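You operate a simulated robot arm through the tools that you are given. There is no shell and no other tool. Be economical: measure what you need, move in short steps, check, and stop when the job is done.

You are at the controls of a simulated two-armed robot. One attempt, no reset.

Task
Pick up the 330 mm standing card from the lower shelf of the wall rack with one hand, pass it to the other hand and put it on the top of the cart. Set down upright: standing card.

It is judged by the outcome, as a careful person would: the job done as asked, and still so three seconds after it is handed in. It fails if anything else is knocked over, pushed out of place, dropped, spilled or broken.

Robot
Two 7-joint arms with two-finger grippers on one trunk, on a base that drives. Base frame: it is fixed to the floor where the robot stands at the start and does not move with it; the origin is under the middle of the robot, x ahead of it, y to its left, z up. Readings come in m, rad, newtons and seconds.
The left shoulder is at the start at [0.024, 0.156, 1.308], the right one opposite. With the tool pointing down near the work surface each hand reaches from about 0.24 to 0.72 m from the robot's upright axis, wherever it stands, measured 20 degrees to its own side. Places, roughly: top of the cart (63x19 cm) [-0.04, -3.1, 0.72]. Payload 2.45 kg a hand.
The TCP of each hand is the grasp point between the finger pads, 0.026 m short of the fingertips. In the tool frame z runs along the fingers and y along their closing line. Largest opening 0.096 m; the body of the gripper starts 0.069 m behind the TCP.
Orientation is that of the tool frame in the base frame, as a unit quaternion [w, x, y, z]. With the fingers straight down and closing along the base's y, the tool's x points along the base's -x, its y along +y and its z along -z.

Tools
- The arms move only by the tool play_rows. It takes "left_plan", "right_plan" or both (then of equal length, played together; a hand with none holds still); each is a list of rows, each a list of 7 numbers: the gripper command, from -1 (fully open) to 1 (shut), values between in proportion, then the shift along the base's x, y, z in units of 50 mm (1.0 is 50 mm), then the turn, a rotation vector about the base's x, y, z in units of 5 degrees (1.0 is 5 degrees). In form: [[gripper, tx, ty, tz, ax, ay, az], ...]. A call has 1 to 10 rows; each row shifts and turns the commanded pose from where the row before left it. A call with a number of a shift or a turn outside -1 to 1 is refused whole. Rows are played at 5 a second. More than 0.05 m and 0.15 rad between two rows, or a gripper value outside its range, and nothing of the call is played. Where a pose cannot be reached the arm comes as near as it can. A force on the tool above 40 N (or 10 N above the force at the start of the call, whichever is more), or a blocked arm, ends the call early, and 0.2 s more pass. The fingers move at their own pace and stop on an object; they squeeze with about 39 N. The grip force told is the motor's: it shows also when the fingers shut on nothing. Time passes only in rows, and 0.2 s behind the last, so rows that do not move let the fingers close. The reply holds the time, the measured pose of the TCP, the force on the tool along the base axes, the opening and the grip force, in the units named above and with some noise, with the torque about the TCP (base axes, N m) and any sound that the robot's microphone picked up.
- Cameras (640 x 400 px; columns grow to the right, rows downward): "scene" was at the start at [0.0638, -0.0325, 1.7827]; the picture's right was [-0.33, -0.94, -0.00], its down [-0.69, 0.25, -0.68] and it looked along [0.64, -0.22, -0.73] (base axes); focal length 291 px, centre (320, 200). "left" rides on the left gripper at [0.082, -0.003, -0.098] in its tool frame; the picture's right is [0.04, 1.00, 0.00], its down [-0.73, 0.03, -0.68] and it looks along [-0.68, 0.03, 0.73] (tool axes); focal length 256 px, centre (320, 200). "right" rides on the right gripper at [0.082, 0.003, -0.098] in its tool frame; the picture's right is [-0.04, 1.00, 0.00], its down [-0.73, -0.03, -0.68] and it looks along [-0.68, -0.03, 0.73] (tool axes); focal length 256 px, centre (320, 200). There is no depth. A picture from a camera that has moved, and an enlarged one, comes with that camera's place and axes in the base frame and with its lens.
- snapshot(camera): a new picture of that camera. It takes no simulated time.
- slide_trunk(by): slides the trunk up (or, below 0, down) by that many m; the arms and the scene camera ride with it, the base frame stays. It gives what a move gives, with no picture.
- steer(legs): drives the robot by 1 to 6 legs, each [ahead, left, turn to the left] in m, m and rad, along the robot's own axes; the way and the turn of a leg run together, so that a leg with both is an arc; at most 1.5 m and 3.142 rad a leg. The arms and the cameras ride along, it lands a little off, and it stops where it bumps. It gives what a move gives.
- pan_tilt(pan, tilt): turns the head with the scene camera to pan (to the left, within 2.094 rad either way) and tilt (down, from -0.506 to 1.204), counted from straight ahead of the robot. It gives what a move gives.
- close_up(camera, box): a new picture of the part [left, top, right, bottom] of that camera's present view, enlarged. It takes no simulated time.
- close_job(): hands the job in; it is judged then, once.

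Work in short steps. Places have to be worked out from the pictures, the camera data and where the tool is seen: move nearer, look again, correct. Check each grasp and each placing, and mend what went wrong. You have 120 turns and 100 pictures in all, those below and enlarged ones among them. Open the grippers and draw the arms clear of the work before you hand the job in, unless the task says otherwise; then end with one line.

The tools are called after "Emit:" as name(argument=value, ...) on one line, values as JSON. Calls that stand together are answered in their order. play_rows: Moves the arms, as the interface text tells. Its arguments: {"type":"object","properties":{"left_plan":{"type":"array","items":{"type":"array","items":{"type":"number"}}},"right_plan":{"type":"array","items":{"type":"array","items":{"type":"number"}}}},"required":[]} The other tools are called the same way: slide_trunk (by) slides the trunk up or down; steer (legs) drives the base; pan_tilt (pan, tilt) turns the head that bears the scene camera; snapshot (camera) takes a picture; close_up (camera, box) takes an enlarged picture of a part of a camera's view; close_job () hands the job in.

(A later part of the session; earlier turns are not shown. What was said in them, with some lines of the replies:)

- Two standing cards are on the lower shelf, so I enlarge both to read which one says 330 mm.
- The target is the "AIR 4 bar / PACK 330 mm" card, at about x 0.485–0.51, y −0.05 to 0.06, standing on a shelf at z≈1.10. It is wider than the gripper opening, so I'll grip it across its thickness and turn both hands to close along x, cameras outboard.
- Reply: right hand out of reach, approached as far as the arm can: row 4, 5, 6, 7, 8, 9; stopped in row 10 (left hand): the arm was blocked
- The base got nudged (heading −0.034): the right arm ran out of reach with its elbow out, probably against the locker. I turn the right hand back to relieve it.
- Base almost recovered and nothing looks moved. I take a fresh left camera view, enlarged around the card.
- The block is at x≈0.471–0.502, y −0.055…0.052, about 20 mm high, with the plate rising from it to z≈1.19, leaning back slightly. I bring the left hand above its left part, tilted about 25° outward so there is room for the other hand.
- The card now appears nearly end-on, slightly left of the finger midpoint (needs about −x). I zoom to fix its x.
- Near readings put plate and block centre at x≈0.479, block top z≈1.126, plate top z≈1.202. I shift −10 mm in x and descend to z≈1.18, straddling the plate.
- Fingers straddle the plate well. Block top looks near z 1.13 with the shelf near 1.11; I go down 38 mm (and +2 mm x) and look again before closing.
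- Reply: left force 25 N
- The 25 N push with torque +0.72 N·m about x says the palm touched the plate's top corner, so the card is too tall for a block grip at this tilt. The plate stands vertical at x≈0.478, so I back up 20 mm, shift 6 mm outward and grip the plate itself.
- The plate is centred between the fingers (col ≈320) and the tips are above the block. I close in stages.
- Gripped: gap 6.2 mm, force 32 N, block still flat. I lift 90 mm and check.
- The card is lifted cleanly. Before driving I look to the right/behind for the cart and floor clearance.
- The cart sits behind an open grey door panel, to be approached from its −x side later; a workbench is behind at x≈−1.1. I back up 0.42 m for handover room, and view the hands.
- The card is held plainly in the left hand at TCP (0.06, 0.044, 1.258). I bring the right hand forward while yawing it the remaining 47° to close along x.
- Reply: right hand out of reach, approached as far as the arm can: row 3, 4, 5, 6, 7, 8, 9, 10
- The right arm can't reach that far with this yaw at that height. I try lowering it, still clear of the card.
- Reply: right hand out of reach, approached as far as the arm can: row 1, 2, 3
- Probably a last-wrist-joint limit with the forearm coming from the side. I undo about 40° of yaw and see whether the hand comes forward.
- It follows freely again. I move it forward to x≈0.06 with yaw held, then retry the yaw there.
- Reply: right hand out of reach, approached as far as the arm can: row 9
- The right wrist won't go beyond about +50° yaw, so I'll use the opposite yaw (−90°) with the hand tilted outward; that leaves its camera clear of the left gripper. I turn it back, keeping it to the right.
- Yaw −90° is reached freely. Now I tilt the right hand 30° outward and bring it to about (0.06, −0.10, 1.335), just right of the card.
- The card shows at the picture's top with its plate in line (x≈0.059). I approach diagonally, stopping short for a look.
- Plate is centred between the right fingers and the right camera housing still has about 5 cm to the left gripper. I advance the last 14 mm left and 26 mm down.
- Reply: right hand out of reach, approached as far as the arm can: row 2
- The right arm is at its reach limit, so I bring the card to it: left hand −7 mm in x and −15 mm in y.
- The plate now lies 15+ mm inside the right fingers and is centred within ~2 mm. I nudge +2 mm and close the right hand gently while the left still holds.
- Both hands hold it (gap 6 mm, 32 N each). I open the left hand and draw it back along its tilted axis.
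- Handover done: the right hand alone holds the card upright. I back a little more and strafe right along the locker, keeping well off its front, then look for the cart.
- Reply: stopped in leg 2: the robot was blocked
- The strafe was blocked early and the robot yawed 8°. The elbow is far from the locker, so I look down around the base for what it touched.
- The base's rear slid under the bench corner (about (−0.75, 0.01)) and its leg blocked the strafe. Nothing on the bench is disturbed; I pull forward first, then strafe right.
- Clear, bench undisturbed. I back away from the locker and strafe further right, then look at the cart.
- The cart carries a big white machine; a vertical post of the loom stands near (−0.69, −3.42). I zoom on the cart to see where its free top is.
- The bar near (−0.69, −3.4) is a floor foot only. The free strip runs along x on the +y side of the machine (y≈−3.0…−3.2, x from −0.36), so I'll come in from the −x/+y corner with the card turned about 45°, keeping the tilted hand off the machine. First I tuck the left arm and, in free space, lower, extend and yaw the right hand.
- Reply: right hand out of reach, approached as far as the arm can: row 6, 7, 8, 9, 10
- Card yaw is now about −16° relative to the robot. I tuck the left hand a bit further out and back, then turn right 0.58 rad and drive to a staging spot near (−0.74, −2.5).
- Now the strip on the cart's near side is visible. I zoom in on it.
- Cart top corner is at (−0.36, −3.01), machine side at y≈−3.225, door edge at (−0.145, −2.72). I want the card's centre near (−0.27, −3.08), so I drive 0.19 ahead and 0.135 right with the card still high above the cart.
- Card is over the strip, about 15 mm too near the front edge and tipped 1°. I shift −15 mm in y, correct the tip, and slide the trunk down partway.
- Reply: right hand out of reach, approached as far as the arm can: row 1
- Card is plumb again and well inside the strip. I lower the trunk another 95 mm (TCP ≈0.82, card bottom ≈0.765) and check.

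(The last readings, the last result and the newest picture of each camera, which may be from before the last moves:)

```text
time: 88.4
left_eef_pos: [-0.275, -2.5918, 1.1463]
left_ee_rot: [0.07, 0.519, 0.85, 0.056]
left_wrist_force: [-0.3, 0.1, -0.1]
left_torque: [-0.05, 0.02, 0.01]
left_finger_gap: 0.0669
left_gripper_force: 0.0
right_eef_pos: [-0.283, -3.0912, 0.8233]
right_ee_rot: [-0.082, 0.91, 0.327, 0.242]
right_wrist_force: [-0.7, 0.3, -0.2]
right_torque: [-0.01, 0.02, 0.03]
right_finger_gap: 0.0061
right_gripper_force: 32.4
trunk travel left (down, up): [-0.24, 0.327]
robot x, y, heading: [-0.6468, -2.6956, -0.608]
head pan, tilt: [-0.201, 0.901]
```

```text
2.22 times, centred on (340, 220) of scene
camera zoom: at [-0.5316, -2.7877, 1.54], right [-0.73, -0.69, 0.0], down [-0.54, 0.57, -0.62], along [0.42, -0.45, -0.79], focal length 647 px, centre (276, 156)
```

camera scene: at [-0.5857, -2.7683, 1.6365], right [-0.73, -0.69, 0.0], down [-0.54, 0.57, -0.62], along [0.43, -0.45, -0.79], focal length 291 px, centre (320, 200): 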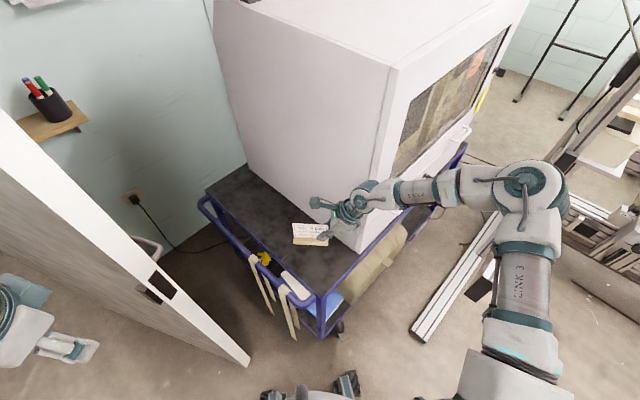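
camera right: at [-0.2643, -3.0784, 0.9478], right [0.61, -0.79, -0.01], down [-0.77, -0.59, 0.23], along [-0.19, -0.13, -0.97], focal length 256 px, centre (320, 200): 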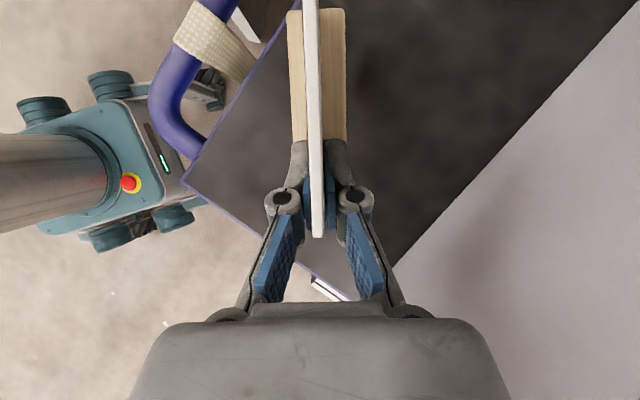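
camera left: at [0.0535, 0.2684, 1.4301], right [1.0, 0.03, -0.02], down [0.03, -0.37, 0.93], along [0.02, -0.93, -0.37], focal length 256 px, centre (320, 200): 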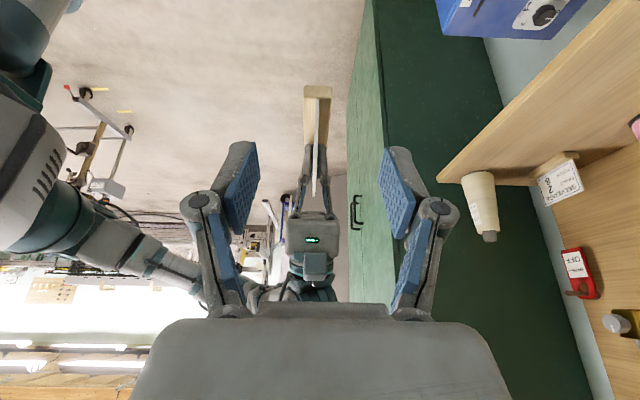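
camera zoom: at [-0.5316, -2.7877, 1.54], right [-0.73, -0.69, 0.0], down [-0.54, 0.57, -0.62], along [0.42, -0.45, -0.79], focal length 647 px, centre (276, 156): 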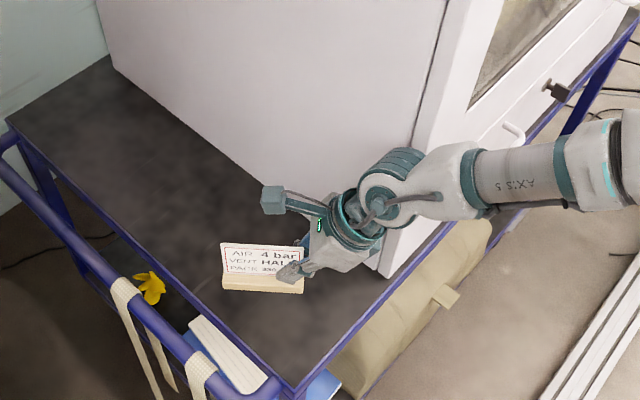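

Clear all around. I shift 7 mm toward the machine side and come down 32 mm with the arm, reading forces.

Emit:
play_rows(right_plan=[[1, 0, -0.14, 0, 0, 0, 0], [1, 0, 0, -0.2, 0, 0, 0], [1, 0, 0, -0.2, 0, 0, 0], [1, 0, 0, -0.2, 0, 0, 0], [1, 0, 0, 0, 0, 0, 0]])

Emit:
close_up(camera="scene", box=[270, 190, 370, 260])

```text
time: 89.6
left_eef_pos: [-0.2768, -2.5922, 1.1461]
left_ee_rot: [0.072, 0.519, 0.85, 0.058]
left_wrist_force: [0.5, -0.9, 0.0]
left_torque: [-0.03, -0.04, 0.03]
left_finger_gap: 0.0675
left_gripper_force: 0.0
right_eef_pos: [-0.2839, -3.0979, 0.7934]
right_ee_rot: [-0.083, 0.91, 0.328, 0.241]
right_wrist_force: [-0.3, -0.1, -1.2]
right_torque: [-0.03, 0.04, 0.0]
right_finger_gap: 0.0061
right_gripper_force: 32.3
trunk travel left (down, up): [-0.24, 0.327]
robot x, y, heading: [-0.6464, -2.6956, -0.612]
head pan, tilt: [-0.201, 0.901]
```

```text
5.71 times, centred on (320, 225) of scene
camera zoom: at [-0.5337, -2.7855, 1.5402], right [-0.73, -0.69, 0.0], down [-0.54, 0.57, -0.62], along [0.42, -0.45, -0.78], focal length 1665 px, centre (320, 57)
```

zoom: 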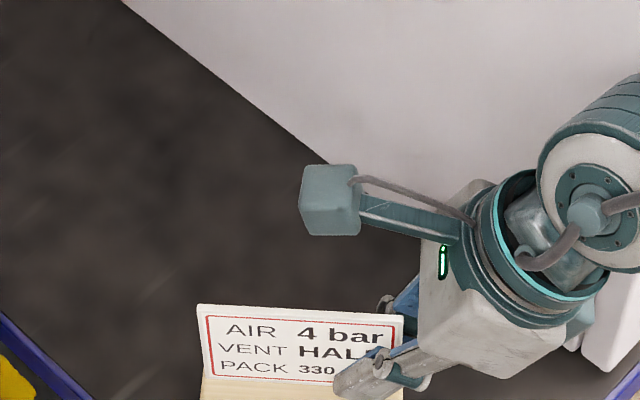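

No contact yet at 0.793. I continue in 2.5 mm steps.

Emit:
play_rows(right_plan=[[1, 0, 0, -0.05, 0, 0, 0], [1, 0, 0, -0.05, 0, 0, 0], [1, 0, 0, -0.05, 0, 0, 0], [1, 0, 0, -0.05, 0, 0, 0], [1, 0, 0, 0, 0, 0, 0]])

```text
time: 90.8
left_eef_pos: [-0.2767, -2.5931, 1.1464]
left_ee_rot: [0.071, 0.52, 0.849, 0.057]
left_wrist_force: [-0.2, -0.4, -0.7]
left_torque: [-0.01, -0.03, -0.03]
left_finger_gap: 0.067
left_gripper_force: 0.0
right_eef_pos: [-0.2843, -3.0994, 0.7821]
right_ee_rot: [-0.082, 0.91, 0.326, 0.243]
right_wrist_force: [0.9, -0.3, -0.4]
right_torque: [-0.03, 0.02, -0.02]
right_finger_gap: 0.006
right_gripper_force: 32.1
trunk travel left (down, up): [-0.24, 0.327]
robot x, y, heading: [-0.647, -2.6962, -0.61]
head pan, tilt: [-0.201, 0.901]
```

Still free at 0.782; continuing slowly.

Emit:
play_rows(right_plan=[[1, 0, 0, -0.04, 0, 0, 0], [1, 0, 0, -0.04, 0, 0, 0], [1, 0, 0, -0.04, 0, 0, 0], [1, 0, 0, 0, 0, 0, 0]])

```text
time: 91.8
left_eef_pos: [-0.2764, -2.5929, 1.1459]
left_ee_rot: [0.072, 0.52, 0.849, 0.058]
left_wrist_force: [0.2, -0.1, -0.6]
left_torque: [0.0, -0.01, 0.01]
left_finger_gap: 0.0671
left_gripper_force: 0.0
right_eef_pos: [-0.2849, -3.0972, 0.7769]
right_ee_rot: [-0.082, 0.91, 0.328, 0.241]
right_wrist_force: [0.8, 0.4, 1.3]
right_torque: [0.0, -0.02, -0.01]
right_finger_gap: 0.0061
right_gripper_force: 32.6
trunk travel left (down, up): [-0.24, 0.327]
robot x, y, heading: [-0.6454, -2.6977, -0.609]
head pan, tilt: [-0.201, 0.901]
```

Emit:
play_rows(right_plan=[[1, 0, 0, -0.04, 0, 0, 0], [1, 0, 0, -0.03, 0, 0, 0], [1, 0, 0, 0, 0, 0, 0]])

Emit:
snapshot(camera="right")

Emit:
close_up(camera="scene", box=[270, 200, 370, 270])

```text
time: 92.6
left_eef_pos: [-0.2771, -2.5911, 1.1469]
left_ee_rot: [0.072, 0.519, 0.849, 0.058]
left_wrist_force: [0.3, 0.3, -0.6]
left_torque: [0.01, -0.01, 0.01]
left_finger_gap: 0.0672
left_gripper_force: 0.0
right_eef_pos: [-0.283, -3.0981, 0.7758]
right_ee_rot: [-0.081, 0.909, 0.327, 0.244]
right_wrist_force: [-0.7, 1.9, 27.4]
right_torque: [0.53, -0.53, 0.08]
right_finger_gap: 0.0059
right_gripper_force: 32.4
trunk travel left (down, up): [-0.24, 0.327]
robot x, y, heading: [-0.6431, -2.6987, -0.612]
head pan, tilt: [-0.201, 0.901]
```

```text
33 pictures are left
camera right: at [-0.2661, -3.0867, 0.9005], right [0.61, -0.79, -0.01], down [-0.77, -0.59, 0.22], along [-0.18, -0.13, -0.97], focal length 256 px, centre (320, 200)
```

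right: 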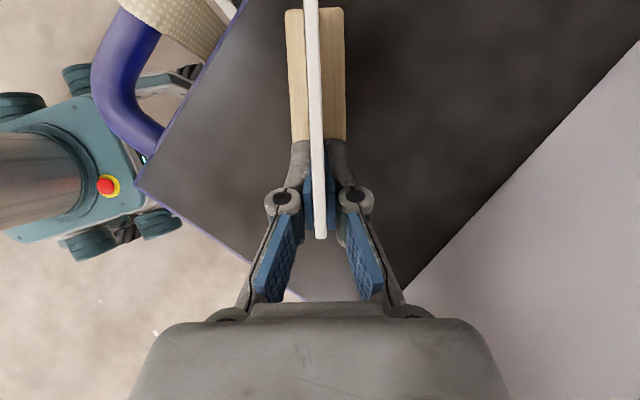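

```text
5.71 times, centred on (320, 235) of scene
camera zoom: at [-0.537, -2.7848, 1.5408], right [-0.73, -0.69, 0.0], down [-0.54, 0.57, -0.62], along [0.43, -0.45, -0.78], focal length 1665 px, centre (320, 0)
```

zoom: 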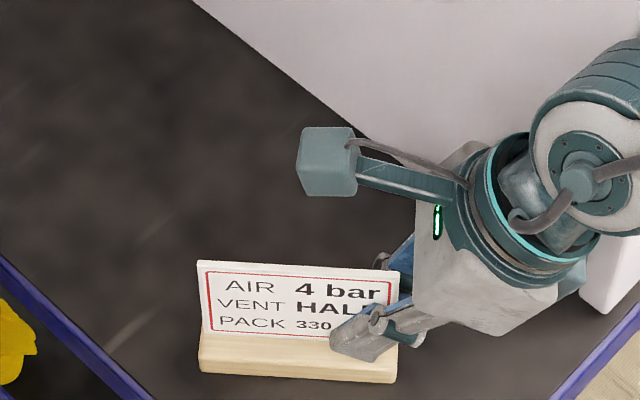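

Contact: 27 N up, acting at the card's centre, so the base sits flat. I ease off 0.7 mm, then open the fingers slowly.

Emit:
play_rows(right_plan=[[1, 0, 0, 0.014, 0, 0, 0], [0.8, 0, 0, 0, 0, 0, 0], [0.6, 0, 0, 0, 0, 0, 0], [0.3, 0, 0, 0, 0, 0, 0], [0, 0, 0, 0, 0, 0, 0], [-0.2, 0, 0, 0, 0, 0, 0]])

Emit:
snapshot(camera="right")

Emit:
close_up(camera="scene", box=[270, 200, 370, 270])

```text
time: 94.0
left_eef_pos: [-0.2762, -2.5925, 1.1454]
left_ee_rot: [0.071, 0.52, 0.849, 0.058]
left_wrist_force: [-0.2, -0.1, 0.2]
left_torque: [-0.02, -0.02, 0.0]
left_finger_gap: 0.0672
left_gripper_force: 0.1
right_eef_pos: [-0.2879, -3.0983, 0.7719]
right_ee_rot: [-0.086, 0.91, 0.328, 0.238]
right_wrist_force: [0.0, 0.5, -0.9]
right_torque: [0.01, 0.02, -0.01]
right_finger_gap: 0.058
right_gripper_force: 0.1
trunk travel left (down, up): [-0.24, 0.327]
robot x, y, heading: [-0.646, -2.6957, -0.617]
head pan, tilt: [-0.201, 0.901]
```

```text
31 pictures are left
camera right: at [-0.2676, -3.0866, 0.8959], right [0.61, -0.79, -0.02], down [-0.77, -0.6, 0.23], along [-0.19, -0.13, -0.97], focal length 256 px, centre (320, 200)
```

right: 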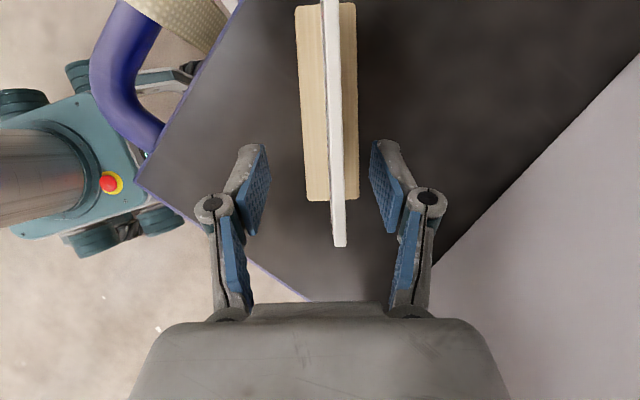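

```text
5.71 times, centred on (320, 235) of scene
camera zoom: at [-0.5334, -2.7863, 1.5397], right [-0.73, -0.69, 0.0], down [-0.54, 0.57, -0.62], along [0.42, -0.45, -0.78], focal length 1665 px, centre (320, 0)
```

zoom: 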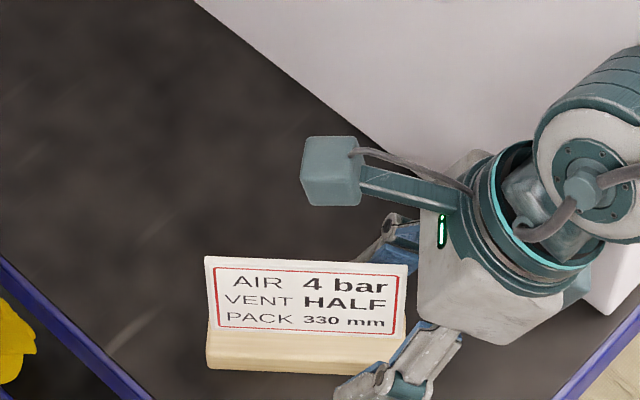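

The card stands free on the cart. I lift the hand straight up out of the plate's plane, well above it.

Emit:
play_rows(right_plan=[[-0.2, 0, 0, 0.3, 0, 0, 0], [-0.2, 0, 0, 0.4, 0, 0, 0], [-0.2, 0, 0, 0.5, 0, 0, 0], [-0.2, 0, 0, 0.5, 0, 0, 0], [-0.2, 0, 0, 0.5, 0, 0, 0], [-0.2, 0, 0, 0.5, 0, 0, 0], [-0.2, 0, 0, 0.5, 0, 0, 0]])

Emit:
snapshot(camera="right")

Emit:
snapshot(camera="scene")

```text
time: 95.6
left_eef_pos: [-0.2762, -2.5938, 1.1451]
left_ee_rot: [0.071, 0.52, 0.849, 0.058]
left_wrist_force: [0.4, 0.0, 0.2]
left_torque: [0.01, 0.03, 0.01]
left_finger_gap: 0.0672
left_gripper_force: 0.1
right_eef_pos: [-0.2845, -3.0982, 0.9368]
right_ee_rot: [-0.082, 0.909, 0.327, 0.243]
right_wrist_force: [-0.1, -0.5, -0.5]
right_torque: [0.0, 0.05, -0.03]
right_finger_gap: 0.0578
right_gripper_force: 0.1
trunk travel left (down, up): [-0.24, 0.327]
robot x, y, heading: [-0.6468, -2.6975, -0.615]
head pan, tilt: [-0.201, 0.901]
```

```text
29 pictures are left
camera right: at [-0.2663, -3.0868, 1.0613], right [0.61, -0.79, -0.01], down [-0.77, -0.59, 0.23], along [-0.19, -0.13, -0.97], focal length 256 px, centre (320, 200)
```

right: 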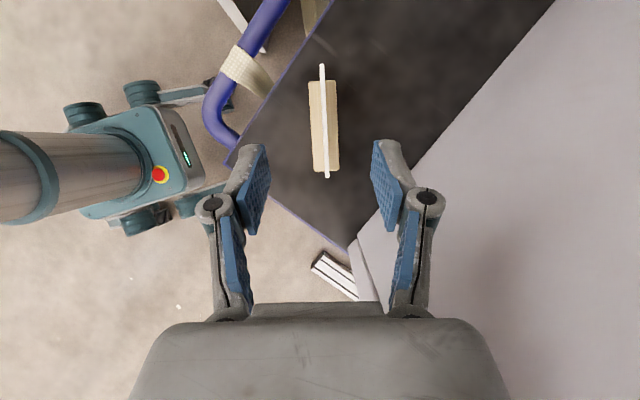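

```text
28 pictures are left
camera scene: at [-0.5324, -2.7863, 1.5401], right [-0.73, -0.69, 0.01], down [-0.54, 0.57, -0.62], along [0.42, -0.45, -0.78], focal length 291 px, centre (320, 200)
```

scene: 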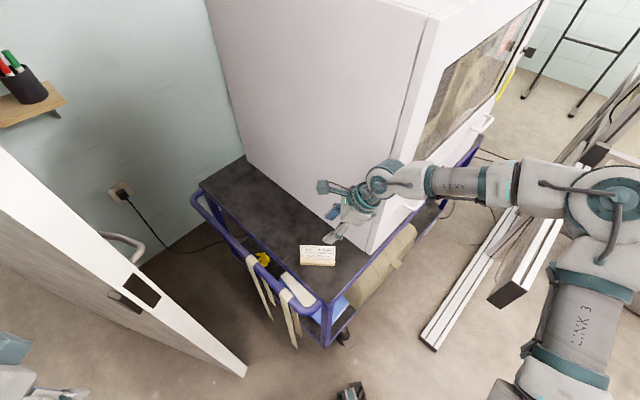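

The card stands clear on the cart. I raise the trunk a bit and back off the way I came, then verify.

Emit:
slide_trunk(by=0.12)

Emit:
steer(legs=[[-0.19, 0.13, 0]])

Emit:
snapshot(camera="scene")

Emit:
close_up(camera="scene", box=[220, 130, 420, 280])

```text
time: 97.1
left_eef_pos: [-0.2774, -2.5919, 1.2659]
left_ee_rot: [0.071, 0.519, 0.85, 0.058]
left_wrist_force: [0.3, 0.1, 0.4]
left_torque: [-0.01, 0.01, -0.02]
left_finger_gap: 0.067
left_gripper_force: 0.0
right_eef_pos: [-0.2839, -3.0992, 1.0551]
right_ee_rot: [-0.082, 0.91, 0.327, 0.243]
right_wrist_force: [0.3, 0.4, -0.2]
right_torque: [0.03, 0.01, -0.02]
right_finger_gap: 0.0577
right_gripper_force: 0.0
trunk travel left (down, up): [-0.36, 0.207]
robot x, y, heading: [-0.6514, -2.6959, -0.61]
head pan, tilt: [-0.201, 0.901]
```

```text
time: 98.8
left_eef_pos: [-0.3567, -2.3827, 1.2658]
left_ee_rot: [0.069, 0.52, 0.849, 0.058]
left_wrist_force: [-0.1, 0.4, 0.1]
left_torque: [-0.01, 0.02, 0.01]
left_finger_gap: 0.0673
left_gripper_force: 0.0
right_eef_pos: [-0.3648, -2.8889, 1.052]
right_ee_rot: [-0.084, 0.91, 0.326, 0.241]
right_wrist_force: [0.0, -0.9, -0.8]
right_torque: [0.0, -0.01, -0.01]
right_finger_gap: 0.0573
right_gripper_force: 0.0
trunk travel left (down, up): [-0.36, 0.207]
robot x, y, heading: [-0.7261, -2.4876, -0.61]
head pan, tilt: [-0.201, 0.901]
```

```text
27 pictures are left
camera scene: at [-0.6669, -2.5439, 1.6615], right [-0.73, -0.69, 0.0], down [-0.54, 0.57, -0.62], along [0.42, -0.45, -0.79], focal length 291 px, centre (320, 200)
```

scene: 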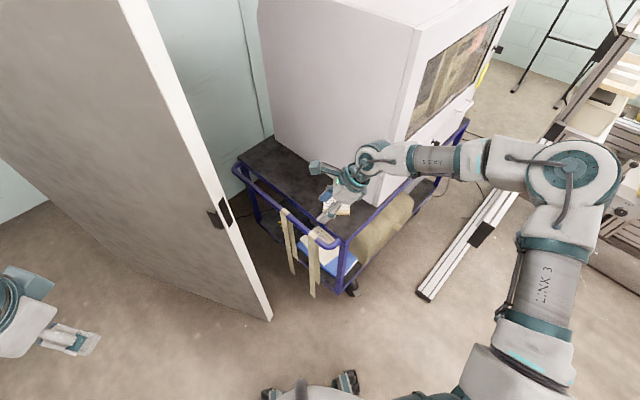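

```text
2.67 times, centred on (320, 205) of scene
camera zoom: at [-0.6669, -2.5439, 1.6615], right [-0.73, -0.69, 0.0], down [-0.54, 0.57, -0.62], along [0.42, -0.45, -0.79], focal length 777 px, centre (320, 187)
```

zoom: 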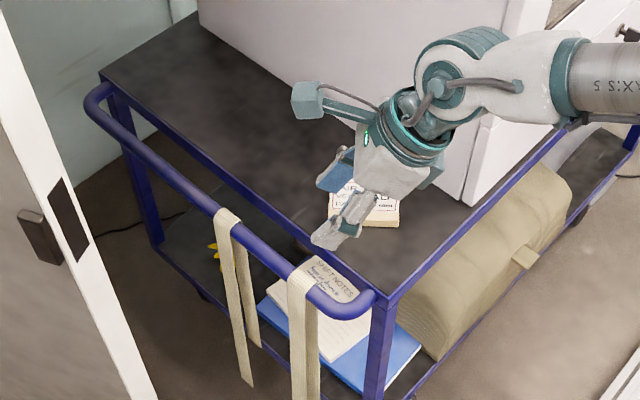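

The card is standing on the cart and only the hand partly hides it. I back off once more for a clear final look.

Emit:
steer(legs=[[-0.25, 0.1, 0]])

Emit:
pan_tilt(pan=-0.2, tilt=0.7)

Emit:
snapshot(camera="scene")

Emit:
close_up(camera="scene", box=[240, 100, 420, 240])

```text
time: 100.8
left_eef_pos: [-0.5072, -2.1511, 1.266]
left_ee_rot: [0.071, 0.517, 0.851, 0.058]
left_wrist_force: [0.5, 0.5, 0.3]
left_torque: [-0.01, 0.0, 0.0]
left_finger_gap: 0.0674
left_gripper_force: 0.0
right_eef_pos: [-0.5116, -2.6566, 1.0535]
right_ee_rot: [-0.084, 0.909, 0.33, 0.241]
right_wrist_force: [0.8, 0.0, -0.4]
right_torque: [-0.06, -0.01, -0.01]
right_finger_gap: 0.0576
right_gripper_force: 0.1
trunk travel left (down, up): [-0.36, 0.207]
robot x, y, heading: [-0.878, -2.2592, -0.606]
head pan, tilt: [-0.201, 0.901]
```

```text
time: 101.5
left_eef_pos: [-0.5122, -2.1497, 1.2676]
left_ee_rot: [0.073, 0.517, 0.851, 0.058]
left_wrist_force: [-0.8, 0.8, 0.4]
left_torque: [-0.05, -0.01, -0.01]
left_finger_gap: 0.0671
left_gripper_force: 0.1
right_eef_pos: [-0.5165, -2.6556, 1.0563]
right_ee_rot: [-0.084, 0.908, 0.33, 0.243]
right_wrist_force: [0.8, 0.4, -0.4]
right_torque: [0.02, -0.01, -0.01]
right_finger_gap: 0.0577
right_gripper_force: 0.0
trunk travel left (down, up): [-0.36, 0.207]
robot x, y, heading: [-0.878, -2.2548, -0.612]
head pan, tilt: [-0.201, 0.7]
```

```text
25 pictures are left
camera scene: at [-0.8098, -2.3207, 1.6778], right [-0.72, -0.69, 0.0], down [-0.45, 0.47, -0.76], along [0.53, -0.55, -0.65], focal length 291 px, centre (320, 200)
```

scene: 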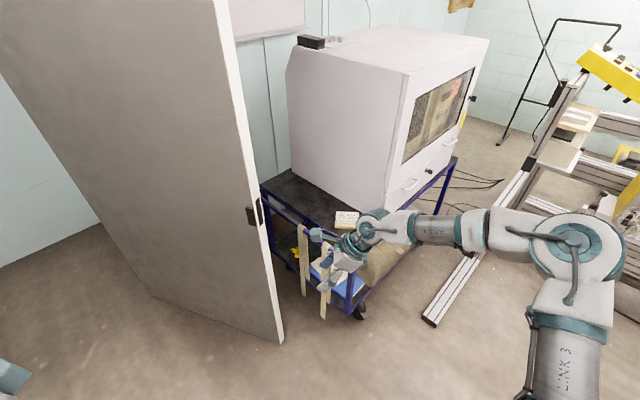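

```text
2.86 times, centred on (330, 170) of scene
camera zoom: at [-0.8098, -2.3207, 1.6778], right [-0.72, -0.69, 0.0], down [-0.45, 0.47, -0.76], along [0.53, -0.55, -0.65], focal length 832 px, centre (291, 286)
```

zoom: 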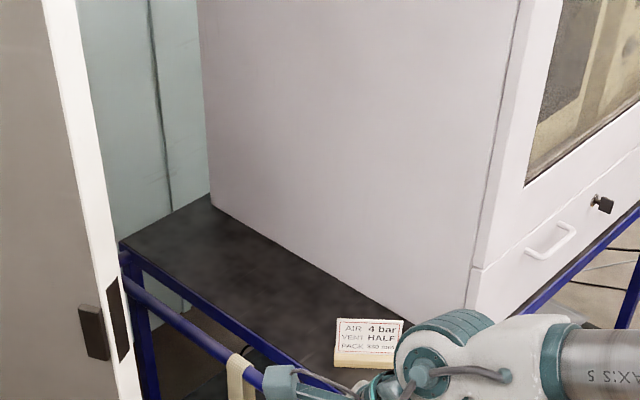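

The 330 mm card stands upright on the cart's free strip, and both arms are empty and clear. I hand the job in.

Emit:
close_job()

```text
The job is handed in.
```

The 330 mm card was picked up with the left hand, passed to the right hand and set upright on the top of the cart. Both grippers are open and clear; on the way the base bumped the workbench, and nothing on it looked moved.
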